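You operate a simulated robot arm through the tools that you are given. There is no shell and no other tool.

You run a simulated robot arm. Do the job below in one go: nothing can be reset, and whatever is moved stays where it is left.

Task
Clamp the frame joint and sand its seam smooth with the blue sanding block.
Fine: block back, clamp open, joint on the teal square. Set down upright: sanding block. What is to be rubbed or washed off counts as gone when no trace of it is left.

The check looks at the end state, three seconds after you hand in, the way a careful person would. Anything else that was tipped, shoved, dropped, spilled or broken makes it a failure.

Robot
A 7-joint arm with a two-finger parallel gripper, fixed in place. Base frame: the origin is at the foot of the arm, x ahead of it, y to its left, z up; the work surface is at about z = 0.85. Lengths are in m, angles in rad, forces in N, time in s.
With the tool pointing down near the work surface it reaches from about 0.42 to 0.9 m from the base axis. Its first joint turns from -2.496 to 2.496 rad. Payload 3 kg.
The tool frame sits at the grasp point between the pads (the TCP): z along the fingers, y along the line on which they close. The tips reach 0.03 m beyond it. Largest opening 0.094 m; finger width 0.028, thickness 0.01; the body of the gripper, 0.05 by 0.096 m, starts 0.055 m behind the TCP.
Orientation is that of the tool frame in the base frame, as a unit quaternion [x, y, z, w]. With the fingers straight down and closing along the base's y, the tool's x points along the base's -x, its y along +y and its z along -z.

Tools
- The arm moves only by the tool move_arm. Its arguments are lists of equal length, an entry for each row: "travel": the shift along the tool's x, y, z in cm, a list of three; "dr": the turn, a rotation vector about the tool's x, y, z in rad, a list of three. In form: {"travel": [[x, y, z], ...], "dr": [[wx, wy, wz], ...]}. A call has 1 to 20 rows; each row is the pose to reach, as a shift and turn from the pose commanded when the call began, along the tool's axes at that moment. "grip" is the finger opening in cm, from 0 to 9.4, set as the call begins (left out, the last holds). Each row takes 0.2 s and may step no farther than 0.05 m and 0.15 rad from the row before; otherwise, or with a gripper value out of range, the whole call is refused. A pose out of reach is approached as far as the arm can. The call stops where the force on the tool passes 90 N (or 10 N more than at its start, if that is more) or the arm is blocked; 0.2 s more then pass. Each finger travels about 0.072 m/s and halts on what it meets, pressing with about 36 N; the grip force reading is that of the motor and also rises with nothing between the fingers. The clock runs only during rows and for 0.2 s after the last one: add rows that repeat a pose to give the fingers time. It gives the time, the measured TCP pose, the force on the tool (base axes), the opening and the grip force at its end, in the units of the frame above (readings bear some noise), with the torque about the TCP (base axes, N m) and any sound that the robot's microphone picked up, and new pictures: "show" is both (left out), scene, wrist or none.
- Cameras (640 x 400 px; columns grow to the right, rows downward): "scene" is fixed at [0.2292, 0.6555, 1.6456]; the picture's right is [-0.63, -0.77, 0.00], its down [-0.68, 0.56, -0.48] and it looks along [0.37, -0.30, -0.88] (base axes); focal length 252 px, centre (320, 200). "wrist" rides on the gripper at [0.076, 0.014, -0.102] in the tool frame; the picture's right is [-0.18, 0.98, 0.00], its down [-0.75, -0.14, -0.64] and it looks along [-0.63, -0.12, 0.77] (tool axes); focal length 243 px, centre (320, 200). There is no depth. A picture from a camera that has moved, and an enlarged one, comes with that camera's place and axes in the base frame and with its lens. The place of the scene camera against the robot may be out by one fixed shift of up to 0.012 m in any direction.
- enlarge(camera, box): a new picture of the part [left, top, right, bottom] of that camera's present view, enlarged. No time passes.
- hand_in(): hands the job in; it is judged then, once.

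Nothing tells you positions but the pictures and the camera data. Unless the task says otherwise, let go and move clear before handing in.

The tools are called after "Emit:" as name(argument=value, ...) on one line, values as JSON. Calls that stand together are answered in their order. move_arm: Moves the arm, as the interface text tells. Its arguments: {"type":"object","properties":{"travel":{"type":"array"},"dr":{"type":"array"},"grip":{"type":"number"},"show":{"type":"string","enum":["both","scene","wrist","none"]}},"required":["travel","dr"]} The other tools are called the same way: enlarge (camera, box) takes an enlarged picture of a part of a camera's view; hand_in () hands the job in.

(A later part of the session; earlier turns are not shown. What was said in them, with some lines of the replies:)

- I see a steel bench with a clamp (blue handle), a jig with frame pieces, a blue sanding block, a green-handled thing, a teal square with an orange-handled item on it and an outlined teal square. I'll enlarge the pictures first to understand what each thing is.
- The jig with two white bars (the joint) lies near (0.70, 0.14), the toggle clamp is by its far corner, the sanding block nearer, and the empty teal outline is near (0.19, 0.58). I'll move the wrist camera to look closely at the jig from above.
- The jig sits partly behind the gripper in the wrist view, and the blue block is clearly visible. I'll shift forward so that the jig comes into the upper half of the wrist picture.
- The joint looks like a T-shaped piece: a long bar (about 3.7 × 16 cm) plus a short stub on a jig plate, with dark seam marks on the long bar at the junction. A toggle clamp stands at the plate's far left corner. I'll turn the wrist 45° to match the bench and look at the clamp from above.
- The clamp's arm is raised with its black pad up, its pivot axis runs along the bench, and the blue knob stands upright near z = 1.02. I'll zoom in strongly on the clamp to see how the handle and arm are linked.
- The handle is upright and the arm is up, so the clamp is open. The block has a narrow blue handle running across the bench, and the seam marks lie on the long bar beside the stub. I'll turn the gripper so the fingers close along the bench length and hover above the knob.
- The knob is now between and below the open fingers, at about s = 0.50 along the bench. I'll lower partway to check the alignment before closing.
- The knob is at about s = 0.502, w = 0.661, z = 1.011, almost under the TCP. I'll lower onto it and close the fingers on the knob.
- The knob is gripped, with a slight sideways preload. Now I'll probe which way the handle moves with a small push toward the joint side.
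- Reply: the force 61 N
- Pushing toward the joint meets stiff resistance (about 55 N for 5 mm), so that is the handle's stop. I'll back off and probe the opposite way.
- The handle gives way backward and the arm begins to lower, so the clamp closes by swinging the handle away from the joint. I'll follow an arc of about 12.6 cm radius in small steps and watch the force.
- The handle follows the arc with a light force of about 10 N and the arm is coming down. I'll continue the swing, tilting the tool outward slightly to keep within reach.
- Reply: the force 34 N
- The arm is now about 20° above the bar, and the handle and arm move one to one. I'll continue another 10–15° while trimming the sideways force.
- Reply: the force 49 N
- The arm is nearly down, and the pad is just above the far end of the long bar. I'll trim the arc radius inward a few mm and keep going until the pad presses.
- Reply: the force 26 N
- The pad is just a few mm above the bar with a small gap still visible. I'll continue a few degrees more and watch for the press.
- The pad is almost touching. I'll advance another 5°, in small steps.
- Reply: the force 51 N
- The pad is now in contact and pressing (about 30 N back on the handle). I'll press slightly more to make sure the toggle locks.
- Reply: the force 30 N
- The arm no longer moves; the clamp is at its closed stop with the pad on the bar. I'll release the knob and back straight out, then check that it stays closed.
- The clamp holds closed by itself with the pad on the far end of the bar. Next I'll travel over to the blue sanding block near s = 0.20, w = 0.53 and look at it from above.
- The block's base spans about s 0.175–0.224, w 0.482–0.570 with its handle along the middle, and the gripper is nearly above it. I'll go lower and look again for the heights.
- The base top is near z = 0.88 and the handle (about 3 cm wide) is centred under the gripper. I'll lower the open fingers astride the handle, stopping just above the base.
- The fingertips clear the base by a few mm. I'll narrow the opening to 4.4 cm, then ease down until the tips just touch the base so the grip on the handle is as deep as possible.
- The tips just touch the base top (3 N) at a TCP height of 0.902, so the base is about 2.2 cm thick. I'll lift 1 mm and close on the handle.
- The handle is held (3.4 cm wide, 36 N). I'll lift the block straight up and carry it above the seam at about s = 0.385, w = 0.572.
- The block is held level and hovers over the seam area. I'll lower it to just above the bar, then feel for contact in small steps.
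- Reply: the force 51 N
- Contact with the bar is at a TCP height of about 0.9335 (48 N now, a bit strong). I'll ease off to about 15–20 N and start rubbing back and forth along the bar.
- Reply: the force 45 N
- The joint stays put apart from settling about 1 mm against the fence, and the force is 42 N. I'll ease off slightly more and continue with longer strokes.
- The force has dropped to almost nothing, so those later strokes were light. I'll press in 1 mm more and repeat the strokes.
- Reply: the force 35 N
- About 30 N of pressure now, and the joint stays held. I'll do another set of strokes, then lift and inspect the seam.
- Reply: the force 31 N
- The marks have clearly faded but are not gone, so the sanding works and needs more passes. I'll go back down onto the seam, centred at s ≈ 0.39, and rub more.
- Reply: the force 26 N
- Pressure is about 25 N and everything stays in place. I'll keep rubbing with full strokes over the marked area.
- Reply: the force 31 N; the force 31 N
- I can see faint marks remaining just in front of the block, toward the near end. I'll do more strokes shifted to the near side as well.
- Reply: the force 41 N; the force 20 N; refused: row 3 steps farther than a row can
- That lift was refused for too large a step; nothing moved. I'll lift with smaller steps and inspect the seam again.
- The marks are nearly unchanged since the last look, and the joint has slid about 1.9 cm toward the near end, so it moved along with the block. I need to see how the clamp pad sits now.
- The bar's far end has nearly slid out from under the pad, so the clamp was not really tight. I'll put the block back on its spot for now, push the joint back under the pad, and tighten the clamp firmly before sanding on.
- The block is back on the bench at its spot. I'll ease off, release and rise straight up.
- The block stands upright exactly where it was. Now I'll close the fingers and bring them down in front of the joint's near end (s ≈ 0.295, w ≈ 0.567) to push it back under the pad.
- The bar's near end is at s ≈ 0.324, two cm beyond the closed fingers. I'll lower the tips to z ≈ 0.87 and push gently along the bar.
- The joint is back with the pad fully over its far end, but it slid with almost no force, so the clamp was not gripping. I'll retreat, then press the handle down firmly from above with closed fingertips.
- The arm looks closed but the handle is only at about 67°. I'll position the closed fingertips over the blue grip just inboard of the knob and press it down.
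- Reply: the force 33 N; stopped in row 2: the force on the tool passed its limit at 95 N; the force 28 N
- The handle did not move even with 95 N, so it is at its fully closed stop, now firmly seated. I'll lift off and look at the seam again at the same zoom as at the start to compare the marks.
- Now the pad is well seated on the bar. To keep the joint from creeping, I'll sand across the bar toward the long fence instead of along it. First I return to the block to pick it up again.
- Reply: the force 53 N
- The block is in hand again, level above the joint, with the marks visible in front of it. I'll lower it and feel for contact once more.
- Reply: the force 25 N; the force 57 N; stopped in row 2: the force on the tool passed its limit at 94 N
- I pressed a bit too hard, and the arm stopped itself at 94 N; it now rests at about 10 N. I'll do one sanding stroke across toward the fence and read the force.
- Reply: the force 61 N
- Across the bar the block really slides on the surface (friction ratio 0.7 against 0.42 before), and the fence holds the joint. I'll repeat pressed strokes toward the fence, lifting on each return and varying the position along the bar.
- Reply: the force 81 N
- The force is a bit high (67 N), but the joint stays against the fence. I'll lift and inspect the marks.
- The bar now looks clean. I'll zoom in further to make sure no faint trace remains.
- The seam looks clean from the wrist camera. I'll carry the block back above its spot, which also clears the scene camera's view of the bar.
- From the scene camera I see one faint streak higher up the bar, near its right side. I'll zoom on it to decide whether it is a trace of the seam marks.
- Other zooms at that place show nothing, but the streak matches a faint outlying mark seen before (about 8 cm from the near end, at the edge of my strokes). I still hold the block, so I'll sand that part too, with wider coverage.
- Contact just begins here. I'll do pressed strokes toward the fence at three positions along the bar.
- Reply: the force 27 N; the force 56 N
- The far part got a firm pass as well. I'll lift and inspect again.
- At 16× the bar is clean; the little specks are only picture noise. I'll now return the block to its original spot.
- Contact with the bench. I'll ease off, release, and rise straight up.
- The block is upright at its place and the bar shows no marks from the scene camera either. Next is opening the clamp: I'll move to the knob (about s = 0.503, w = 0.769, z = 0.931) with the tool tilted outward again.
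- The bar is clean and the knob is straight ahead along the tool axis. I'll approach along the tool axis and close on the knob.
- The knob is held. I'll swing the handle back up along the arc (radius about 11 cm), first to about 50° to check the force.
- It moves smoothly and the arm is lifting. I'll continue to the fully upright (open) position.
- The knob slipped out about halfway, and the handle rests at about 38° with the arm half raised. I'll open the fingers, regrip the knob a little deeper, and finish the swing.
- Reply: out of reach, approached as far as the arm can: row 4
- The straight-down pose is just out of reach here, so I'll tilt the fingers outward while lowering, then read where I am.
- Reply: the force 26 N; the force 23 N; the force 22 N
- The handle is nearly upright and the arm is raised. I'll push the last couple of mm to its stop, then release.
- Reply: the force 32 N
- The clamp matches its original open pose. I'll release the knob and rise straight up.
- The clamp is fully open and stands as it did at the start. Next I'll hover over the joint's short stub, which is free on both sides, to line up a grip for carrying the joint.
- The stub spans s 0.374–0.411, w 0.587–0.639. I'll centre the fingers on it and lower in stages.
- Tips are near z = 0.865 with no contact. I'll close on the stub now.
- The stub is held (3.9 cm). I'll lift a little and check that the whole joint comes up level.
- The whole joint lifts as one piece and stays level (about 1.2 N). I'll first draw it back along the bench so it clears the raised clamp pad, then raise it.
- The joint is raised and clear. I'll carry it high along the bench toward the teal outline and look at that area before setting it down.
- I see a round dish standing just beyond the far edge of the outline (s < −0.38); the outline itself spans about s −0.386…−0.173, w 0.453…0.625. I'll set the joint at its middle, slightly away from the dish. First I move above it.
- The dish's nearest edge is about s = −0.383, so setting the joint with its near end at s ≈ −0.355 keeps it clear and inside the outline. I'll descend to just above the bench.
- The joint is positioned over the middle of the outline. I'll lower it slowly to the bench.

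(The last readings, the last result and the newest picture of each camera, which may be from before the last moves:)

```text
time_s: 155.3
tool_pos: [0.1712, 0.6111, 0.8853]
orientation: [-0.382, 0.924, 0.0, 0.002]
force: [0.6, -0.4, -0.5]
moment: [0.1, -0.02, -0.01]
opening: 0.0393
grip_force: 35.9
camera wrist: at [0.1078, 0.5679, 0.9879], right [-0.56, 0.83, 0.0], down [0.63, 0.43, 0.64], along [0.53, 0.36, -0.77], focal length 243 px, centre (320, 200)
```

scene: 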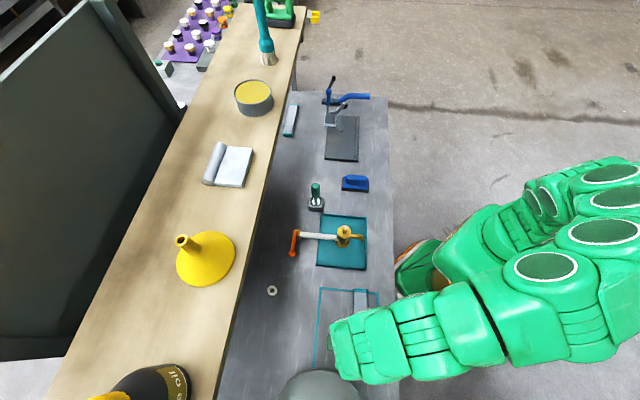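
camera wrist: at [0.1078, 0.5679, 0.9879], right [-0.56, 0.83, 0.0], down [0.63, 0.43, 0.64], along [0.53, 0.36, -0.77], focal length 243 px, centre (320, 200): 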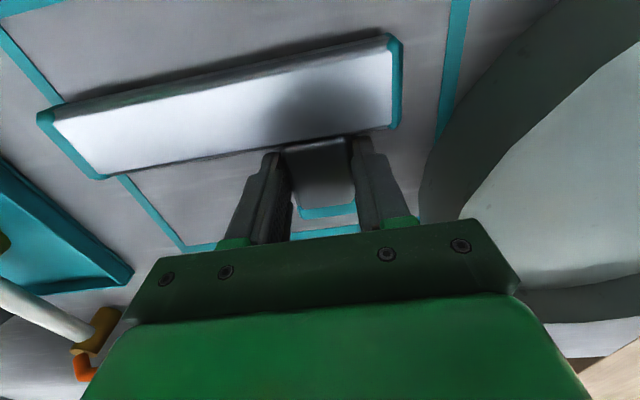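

Emit:
move_arm(travel=[[0, 0, 0.1], [0, 0, 0.2]], dr=[[0, 0, 0], [0, 0, 0]], show="none")

```text
time_s: 155.9
tool_pos: [0.171, 0.6115, 0.8837]
orientation: [-0.382, 0.924, -0.001, 0.001]
force: [-0.8, 0.4, -1.9]
moment: [0.08, 0.01, 0.01]
opening: 0.0394
grip_force: 35.8
```

Emit:
move_arm(travel=[[0, 0, 0.1], [0, 0, 0.15]], dr=[[0, 0, 0], [0, 0, 0]], show="none")

```text
time_s: 156.5
tool_pos: [0.1704, 0.6111, 0.8832]
orientation: [-0.384, 0.924, -0.001, 0.001]
force: [-1.5, -6.6, 15.3]
moment: [-0.59, 0.57, 0.08]
opening: 0.0395
grip_force: 36.1
```

The joint touches the bench. I'll ease off and open the fingers.

Emit:
move_arm(travel=[[0, 0, -0.06], [0, 0, -0.06]], dr=[[0, 0, 0], [0, 0, 0]], show="none")

Emit:
move_arm(travel=[[0, 0, 0], [0, 0, 0], [0, 0, 0]], dr=[[0, 0, 0], [0, 0, 0], [0, 0, 0]], grip=5.6, show="wrist")

```text
time_s: 157.1
tool_pos: [0.1723, 0.6119, 0.883]
orientation: [-0.382, 0.924, 0.0, 0.001]
force: [-0.1, 5.3, 11.2]
moment: [-0.18, 0.4, -0.09]
opening: 0.0396
grip_force: 35.7
```

```text
time_s: 157.9
tool_pos: [0.1714, 0.6103, 0.8835]
orientation: [-0.382, 0.924, 0.0, 0.001]
force: [0.1, 0.6, -0.6]
moment: [0.0, 0.0, 0.03]
opening: 0.0559
grip_force: 0.0
camera wrist: at [0.1078, 0.5673, 0.9849], right [-0.56, 0.83, 0.0], down [0.63, 0.43, 0.64], along [0.53, 0.36, -0.77], focal length 243 px, centre (320, 200)
```

wrist: 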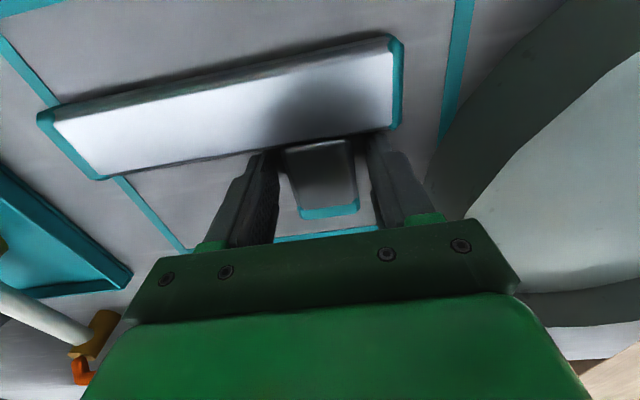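

Emit:
move_arm(travel=[[0, 0, -2], [0, 0, -6], [0, 0, -10], [0, 0, -14], [0, 0, -18], [0, 0, -22]], dr=[[0, 0, 0], [0, 0, 0], [0, 0, 0], [0, 0, 0], [0, 0, 0], [0, 0, 0]])

Emit:
enlarge(camera="wrist", box=[100, 0, 460, 220])

```text
time_s: 159.3
tool_pos: [0.1711, 0.612, 1.1024]
orientation: [-0.382, 0.924, -0.001, 0.002]
force: [-0.6, 0.5, -0.2]
moment: [0.01, -0.02, 0.0]
opening: 0.0559
grip_force: 0.2
camera wrist: at [0.1071, 0.5674, 1.2047], right [-0.56, 0.83, 0.0], down [0.63, 0.43, 0.64], along [0.53, 0.36, -0.77], focal length 243 px, centre (320, 200)
```

scene: 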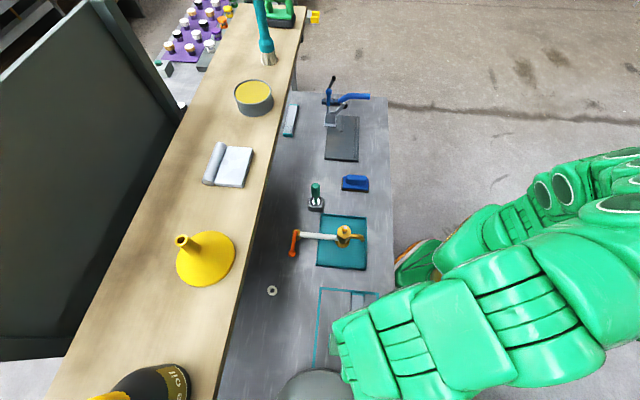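
wrist: 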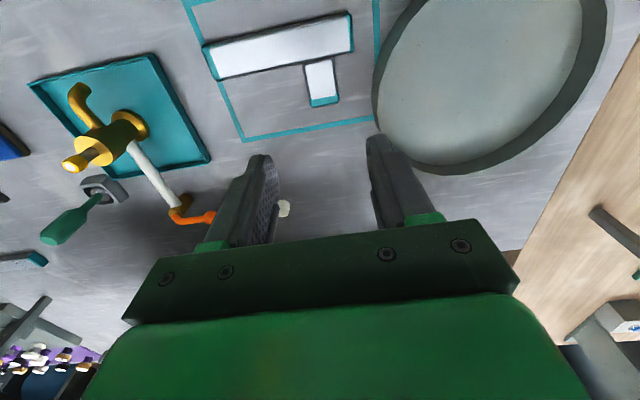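

```text
1.78 times, centred on (280, 110) of wrist
camera zoom: at [0.1071, 0.5674, 1.2047], right [-0.56, 0.83, 0.0], down [0.63, 0.43, 0.64], along [0.53, 0.36, -0.77], focal length 431 px, centre (391, 360)
```

zoom: 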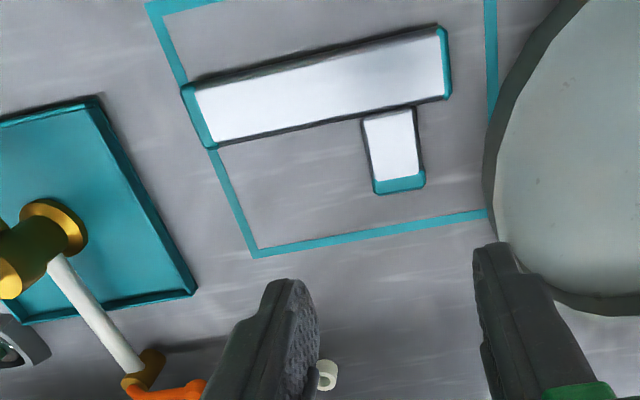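

The joint lies inside the outline, but its far end is only about 4 mm from the line. I'll regrip the stub and shift it about 9 mm to centre it better; the dish stays well clear.

Emit:
move_arm(travel=[[0, 0, 4.5], [0, 0, 9], [0, 0, 13.5], [0, 0, 18], [0, 0, 21], [0, 0, 21.9]], dr=[[0, 0, 0], [0, 0, 0], [0, 0, 0], [0, 0, 0], [0, 0, 0], [0, 0, 0]], show="wrist")

```text
time_s: 160.7
tool_pos: [0.1701, 0.6118, 0.8809]
orientation: [-0.383, 0.924, -0.001, 0.002]
force: [0.0, 0.2, 0.2]
moment: [-0.02, 0.01, 0.03]
opening: 0.0561
grip_force: 0.0
camera wrist: at [0.1068, 0.5677, 0.9837], right [-0.56, 0.83, 0.0], down [0.63, 0.43, 0.64], along [0.53, 0.36, -0.77], focal length 243 px, centre (320, 200)
```

wrist: 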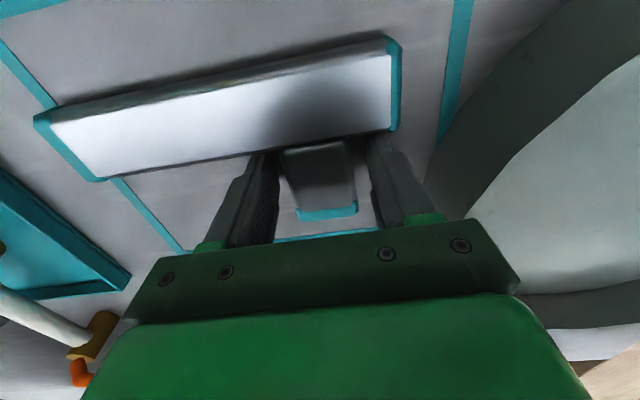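

Emit:
move_arm(travel=[[0, 0, -0.15], [0, 0, -0.15], [0, 0, -0.15]], dr=[[0, 0, 0], [0, 0, 0], [0, 0, 0]], grip=2, show="none")

Emit:
move_arm(travel=[[0, 0, -0.5], [0, 0.45, -0.6], [0, 0.9, -0.6]], dr=[[0, 0, 0], [0, 0, 0], [0, 0, 0]], show="wrist")

```text
time_s: 161.5
tool_pos: [0.1699, 0.6111, 0.8845]
orientation: [-0.382, 0.924, 0.0, 0.001]
force: [1.0, 0.9, -0.3]
moment: [0.07, 0.05, -0.01]
opening: 0.0395
grip_force: 35.8
```

```text
time_s: 162.3
tool_pos: [0.165, 0.6167, 0.8902]
orientation: [-0.382, 0.924, -0.001, 0.001]
force: [-0.7, 0.9, -1.9]
moment: [0.07, 0.0, -0.05]
opening: 0.0393
grip_force: 36.3
camera wrist: at [0.1011, 0.5739, 0.9926], right [-0.56, 0.83, 0.0], down [0.63, 0.43, 0.64], along [0.53, 0.36, -0.77], focal length 243 px, centre (320, 200)
```

wrist: 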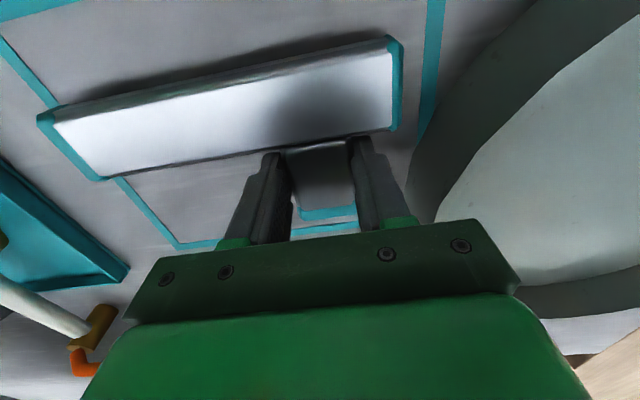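

Emit:
move_arm(travel=[[0, 0, 0.25], [0, 0, 0.45]], dr=[[0, 0, 0], [0, 0, 0]], show="none")

```text
time_s: 162.9
tool_pos: [0.1654, 0.6176, 0.8859]
orientation: [-0.383, 0.924, 0.0, 0.001]
force: [1.0, -0.5, -1.3]
moment: [0.05, 0.03, 0.03]
opening: 0.0391
grip_force: 36.6
```

Emit:
move_arm(travel=[[0, 0, 0.1], [0, 0, 0.15]], dr=[[0, 0, 0], [0, 0, 0]], show="none")

```text
time_s: 163.5
tool_pos: [0.1645, 0.6173, 0.8849]
orientation: [-0.381, 0.925, -0.001, 0.001]
force: [-0.6, -0.5, -2.3]
moment: [0.07, -0.01, 0.01]
opening: 0.0395
grip_force: 36.5
```

Emit:
move_arm(travel=[[0, 0, 0.08], [0, 0, 0.12]], dr=[[0, 0, 0], [0, 0, 0]], show="none")

```text
time_s: 164.1
tool_pos: [0.1655, 0.6178, 0.8833]
orientation: [-0.382, 0.924, 0.0, 0.001]
force: [0.7, 0.7, -1.3]
moment: [0.05, 0.05, 0.01]
opening: 0.0394
grip_force: 35.5
```

Emit:
move_arm(travel=[[0, 0, 0.06], [0, 0, 0.1]], dr=[[0, 0, 0], [0, 0, 0]], show="none")

```text
time_s: 164.7
tool_pos: [0.1652, 0.6169, 0.882]
orientation: [-0.382, 0.924, 0.0, 0.001]
force: [-0.4, -1.5, 4.4]
moment: [-0.19, 0.23, -0.06]
opening: 0.0391
grip_force: 36.0
```

The joint rests on the bench again with light contact. I'll open the fingers and rise straight up.

Emit:
move_arm(travel=[[0, 0, 0], [0, 0, 0], [0, 0, 0]], dr=[[0, 0, 0], [0, 0, 0], [0, 0, 0]], grip=5.6, show="none")

Emit:
move_arm(travel=[[0, 0, -2], [0, 0, -6], [0, 0, -10], [0, 0, -14], [0, 0, -18], [0, 0, -22]], dr=[[0, 0, 0], [0, 0, 0], [0, 0, 0], [0, 0, 0], [0, 0, 0], [0, 0, 0]], show="wrist")

Emit:
enlarge(camera="wrist", box=[100, 0, 460, 220])

```text
time_s: 165.5
tool_pos: [0.1647, 0.6181, 0.883]
orientation: [-0.381, 0.925, -0.001, 0.001]
force: [-0.7, -0.2, 0.1]
moment: [-0.02, 0.0, 0.0]
opening: 0.0559
grip_force: 0.1
```

```text
time_s: 166.9
tool_pos: [0.1652, 0.6166, 1.1018]
orientation: [-0.381, 0.924, -0.001, 0.001]
force: [-0.5, 0.4, 0.3]
moment: [-0.03, 0.05, 0.01]
opening: 0.056
grip_force: 0.0
camera wrist: at [0.1021, 0.5727, 1.2048], right [-0.56, 0.83, 0.0], down [0.63, 0.43, 0.64], along [0.53, 0.36, -0.77], focal length 243 px, centre (320, 200)
```

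wrist: 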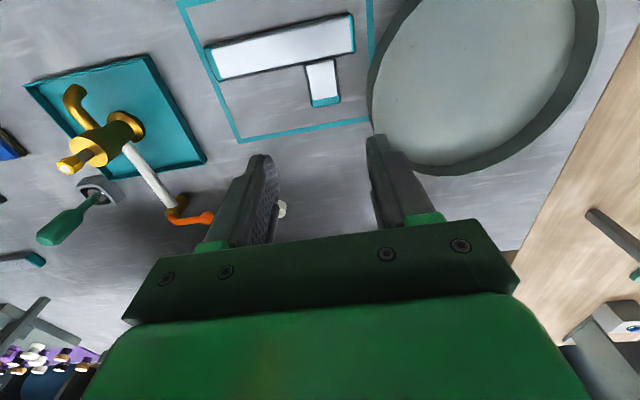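

```text
1.78 times, centred on (280, 110) of wrist
camera zoom: at [0.1021, 0.5727, 1.2048], right [-0.56, 0.83, 0.0], down [0.63, 0.43, 0.64], along [0.53, 0.36, -0.77], focal length 431 px, centre (391, 360)
```

zoom: 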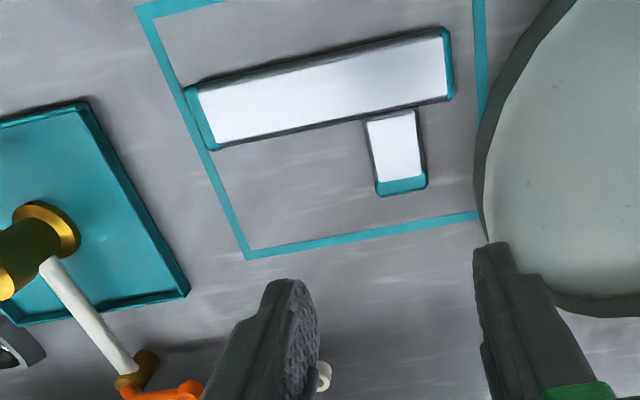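

The joint lies flat and fully inside the teal outline. I'll move the arm up and away and check the whole scene.

Emit:
move_arm(travel=[[0, 0, -4], [0, 0, -8], [0, 0, -12], [0, -4.8, -13], [0, -9.6, -13], [0, -14.4, -13], [0, -19.2, -13], [0, -24, -13], [0, -28.8, -13], [0, -33.6, -13], [0, -38.4, -13], [0, -43.2, -13], [0, -48, -13], [0, -52, -13]], dr=[[0, 0, 0], [0, 0, 0], [0, 0, 0], [0, 0, 0], [0, 0, 0], [0, 0, 0], [0, 0, 0], [0, 0, 0], [0, 0, 0], [0, 0, 0], [0, 0, 0], [0, 0, 0], [0, 0, 0], [0, 0, 0]])

Emit:
enlarge(camera="scene", box=[230, 270, 410, 400])

Emit:
enlarge(camera="scene", box=[270, 60, 410, 200])

Emit:
enlarge(camera="scene", box=[260, 170, 400, 290])

```text
time_s: 169.9
tool_pos: [0.5306, 0.2494, 1.2329]
orientation: [-0.383, 0.924, -0.001, 0.001]
force: [0.3, -0.1, 0.5]
moment: [0.0, 0.03, 0.0]
opening: 0.0558
grip_force: 0.0
camera wrist: at [0.4669, 0.2048, 1.3352], right [-0.56, 0.83, 0.0], down [0.63, 0.43, 0.64], along [0.53, 0.36, -0.77], focal length 243 px, centre (320, 200)
```

scene: 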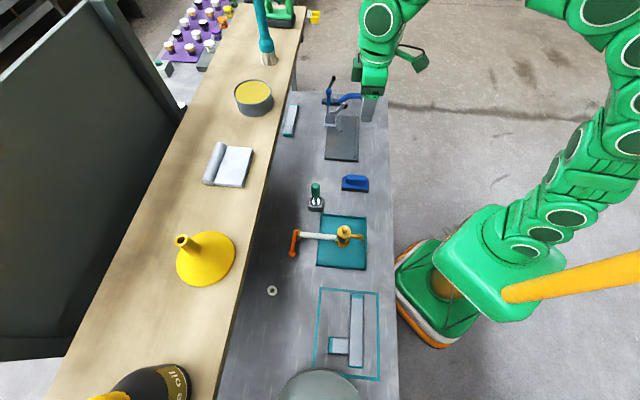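
wrist: 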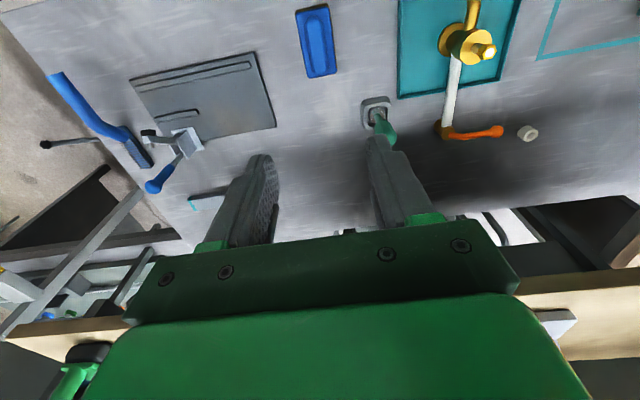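

```text
3.08 times, centred on (320, 335) of scene
camera zoom: at [0.2292, 0.6555, 1.6456], right [-0.63, -0.77, 0.0], down [-0.68, 0.56, -0.48], along [0.37, -0.3, -0.88], focal length 777 px, centre (320, -215)
```

zoom: 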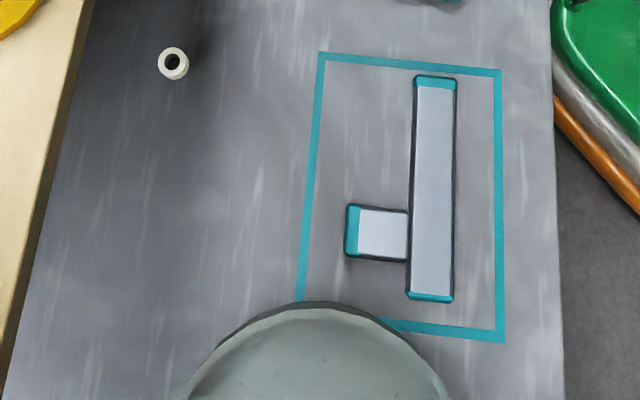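

```text
2.86 times, centred on (340, 130) of scene
camera zoom: at [0.2292, 0.6555, 1.6456], right [-0.63, -0.77, 0.0], down [-0.68, 0.56, -0.48], along [0.37, -0.3, -0.88], focal length 721 px, centre (263, 400)
```

zoom: 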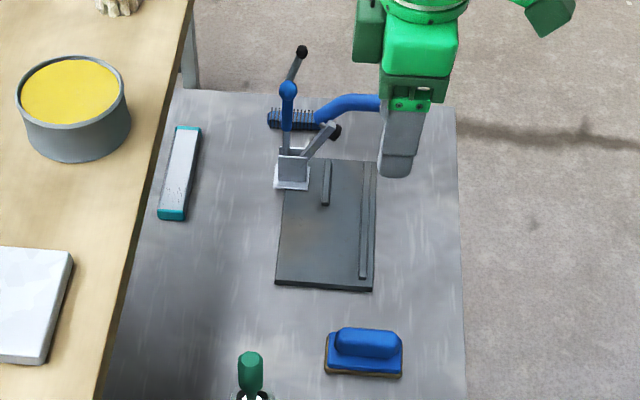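

```text
3.33 times, centred on (330, 230) of scene
camera zoom: at [0.2292, 0.6555, 1.6456], right [-0.63, -0.77, 0.0], down [-0.68, 0.56, -0.48], along [0.37, -0.3, -0.88], focal length 841 px, centre (287, 100)
```

zoom: 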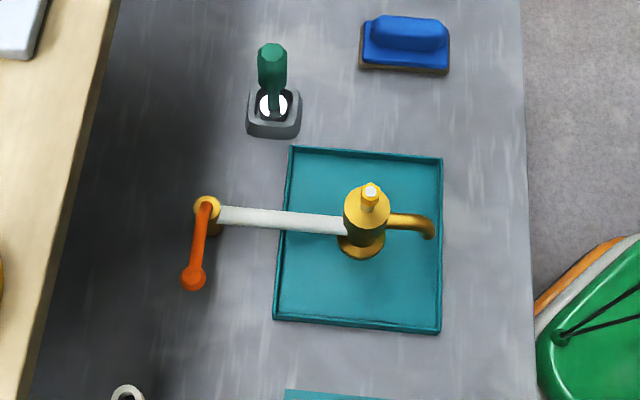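

Everything is in place: joint inside the teal outline, clamp open, block back. A last close look at the sanded seam for any trace.

Emit:
enlarge(camera="scene", box=[325, 288, 370, 372])

Emit:
enlarge(camera="scene", box=[340, 320, 366, 346])

Emit:
enlarge(camera="scene", box=[340, 340, 366, 366])

Emit:
enlarge(camera="scene", box=[345, 295, 371, 321])

```text
4.76 times, centred on (348, 330) of scene
camera zoom: at [0.2292, 0.6555, 1.6456], right [-0.63, -0.77, 0.0], down [-0.68, 0.56, -0.48], along [0.37, -0.3, -0.88], focal length 1202 px, centre (189, -419)
```

zoom: 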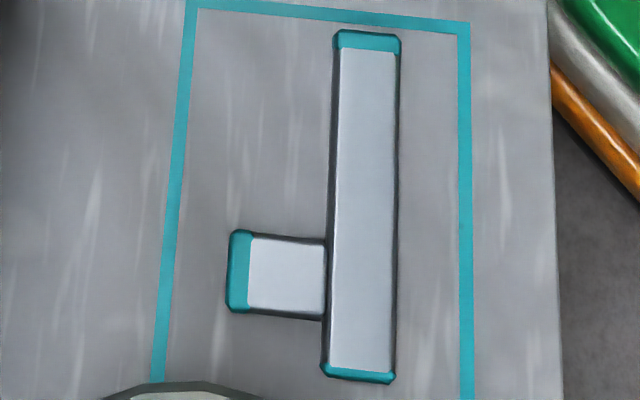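

```text
15.38 times, centred on (353, 333) of scene
camera zoom: at [0.2292, 0.6555, 1.6456], right [-0.63, -0.77, 0.0], down [-0.68, 0.56, -0.48], along [0.37, -0.3, -0.88], focal length 3883 px, centre (-188, -1846)
```

zoom: 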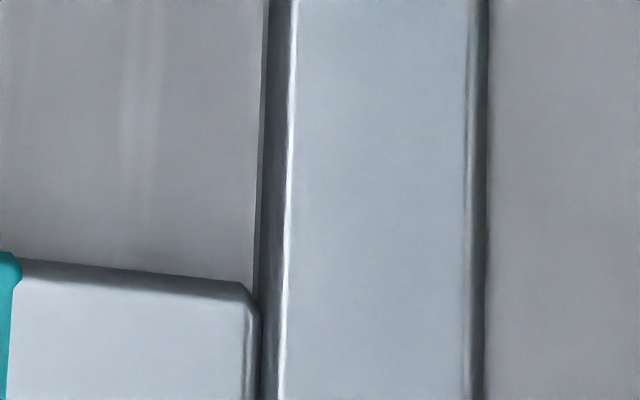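

```text
15.38 times, centred on (353, 353) of scene
camera zoom: at [0.2292, 0.6555, 1.6456], right [-0.63, -0.77, 0.0], down [-0.68, 0.56, -0.48], along [0.37, -0.3, -0.88], focal length 3883 px, centre (-188, -2154)
```

zoom: 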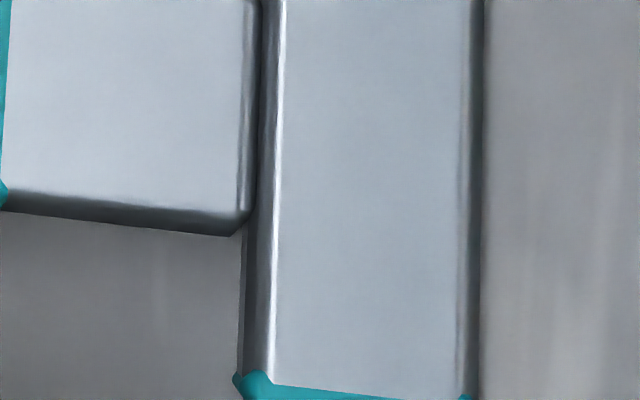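

```text
15.38 times, centred on (358, 308) of scene
camera zoom: at [0.2292, 0.6555, 1.6456], right [-0.63, -0.77, 0.0], down [-0.68, 0.56, -0.48], along [0.37, -0.3, -0.88], focal length 3883 px, centre (-265, -1462)
```

zoom: 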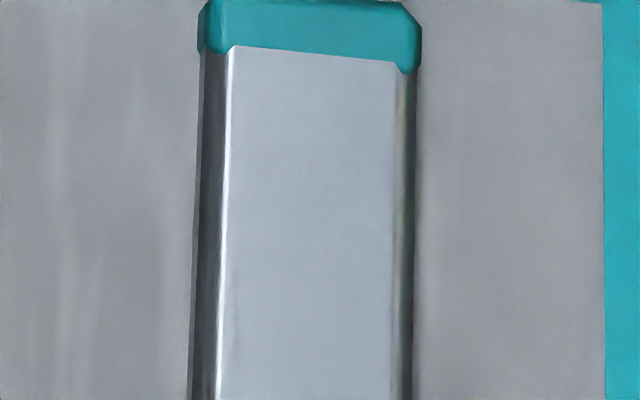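

The seam is clean at every zoom. The joint lies flat inside the teal outline, the clamp stands open, the block is upright at its place, nothing else has moved, and the arm is clear. I'm handing in.

Emit:
hand_in()

```text
The job is handed in.
```

I clamped the joint, sanded its seam clean and handed the job in; no result has come back.

- **Seam:** no marks are left on the joint at the closest zoom from either camera.
- **Joint:** it lies flat and fully inside the teal outline drawn on the bench. I took that outline, not the teal tray under the tap, to be the teal square.
- **Block:** it stands upright at its original spot, within about 4 mm.
- **Clamp:** it is fully open, in the same position as at the start.

- **Clamp hold:** the clamp did not grip firmly, and the joint slid about 2 cm under the first sanding strokes. I put the block down, pushed the joint back under the pad and pressed the handle down, but it was already at its stop. I then sanded across the bar so that the jig fence held the joint.
- **Force stops:** the arm stopped itself at about 95 N twice, once while pressing the clamp handle and once while lowering the block. I saw no damage either time.

In the last pictures nothing else had been moved or tipped, and the arm was clear.
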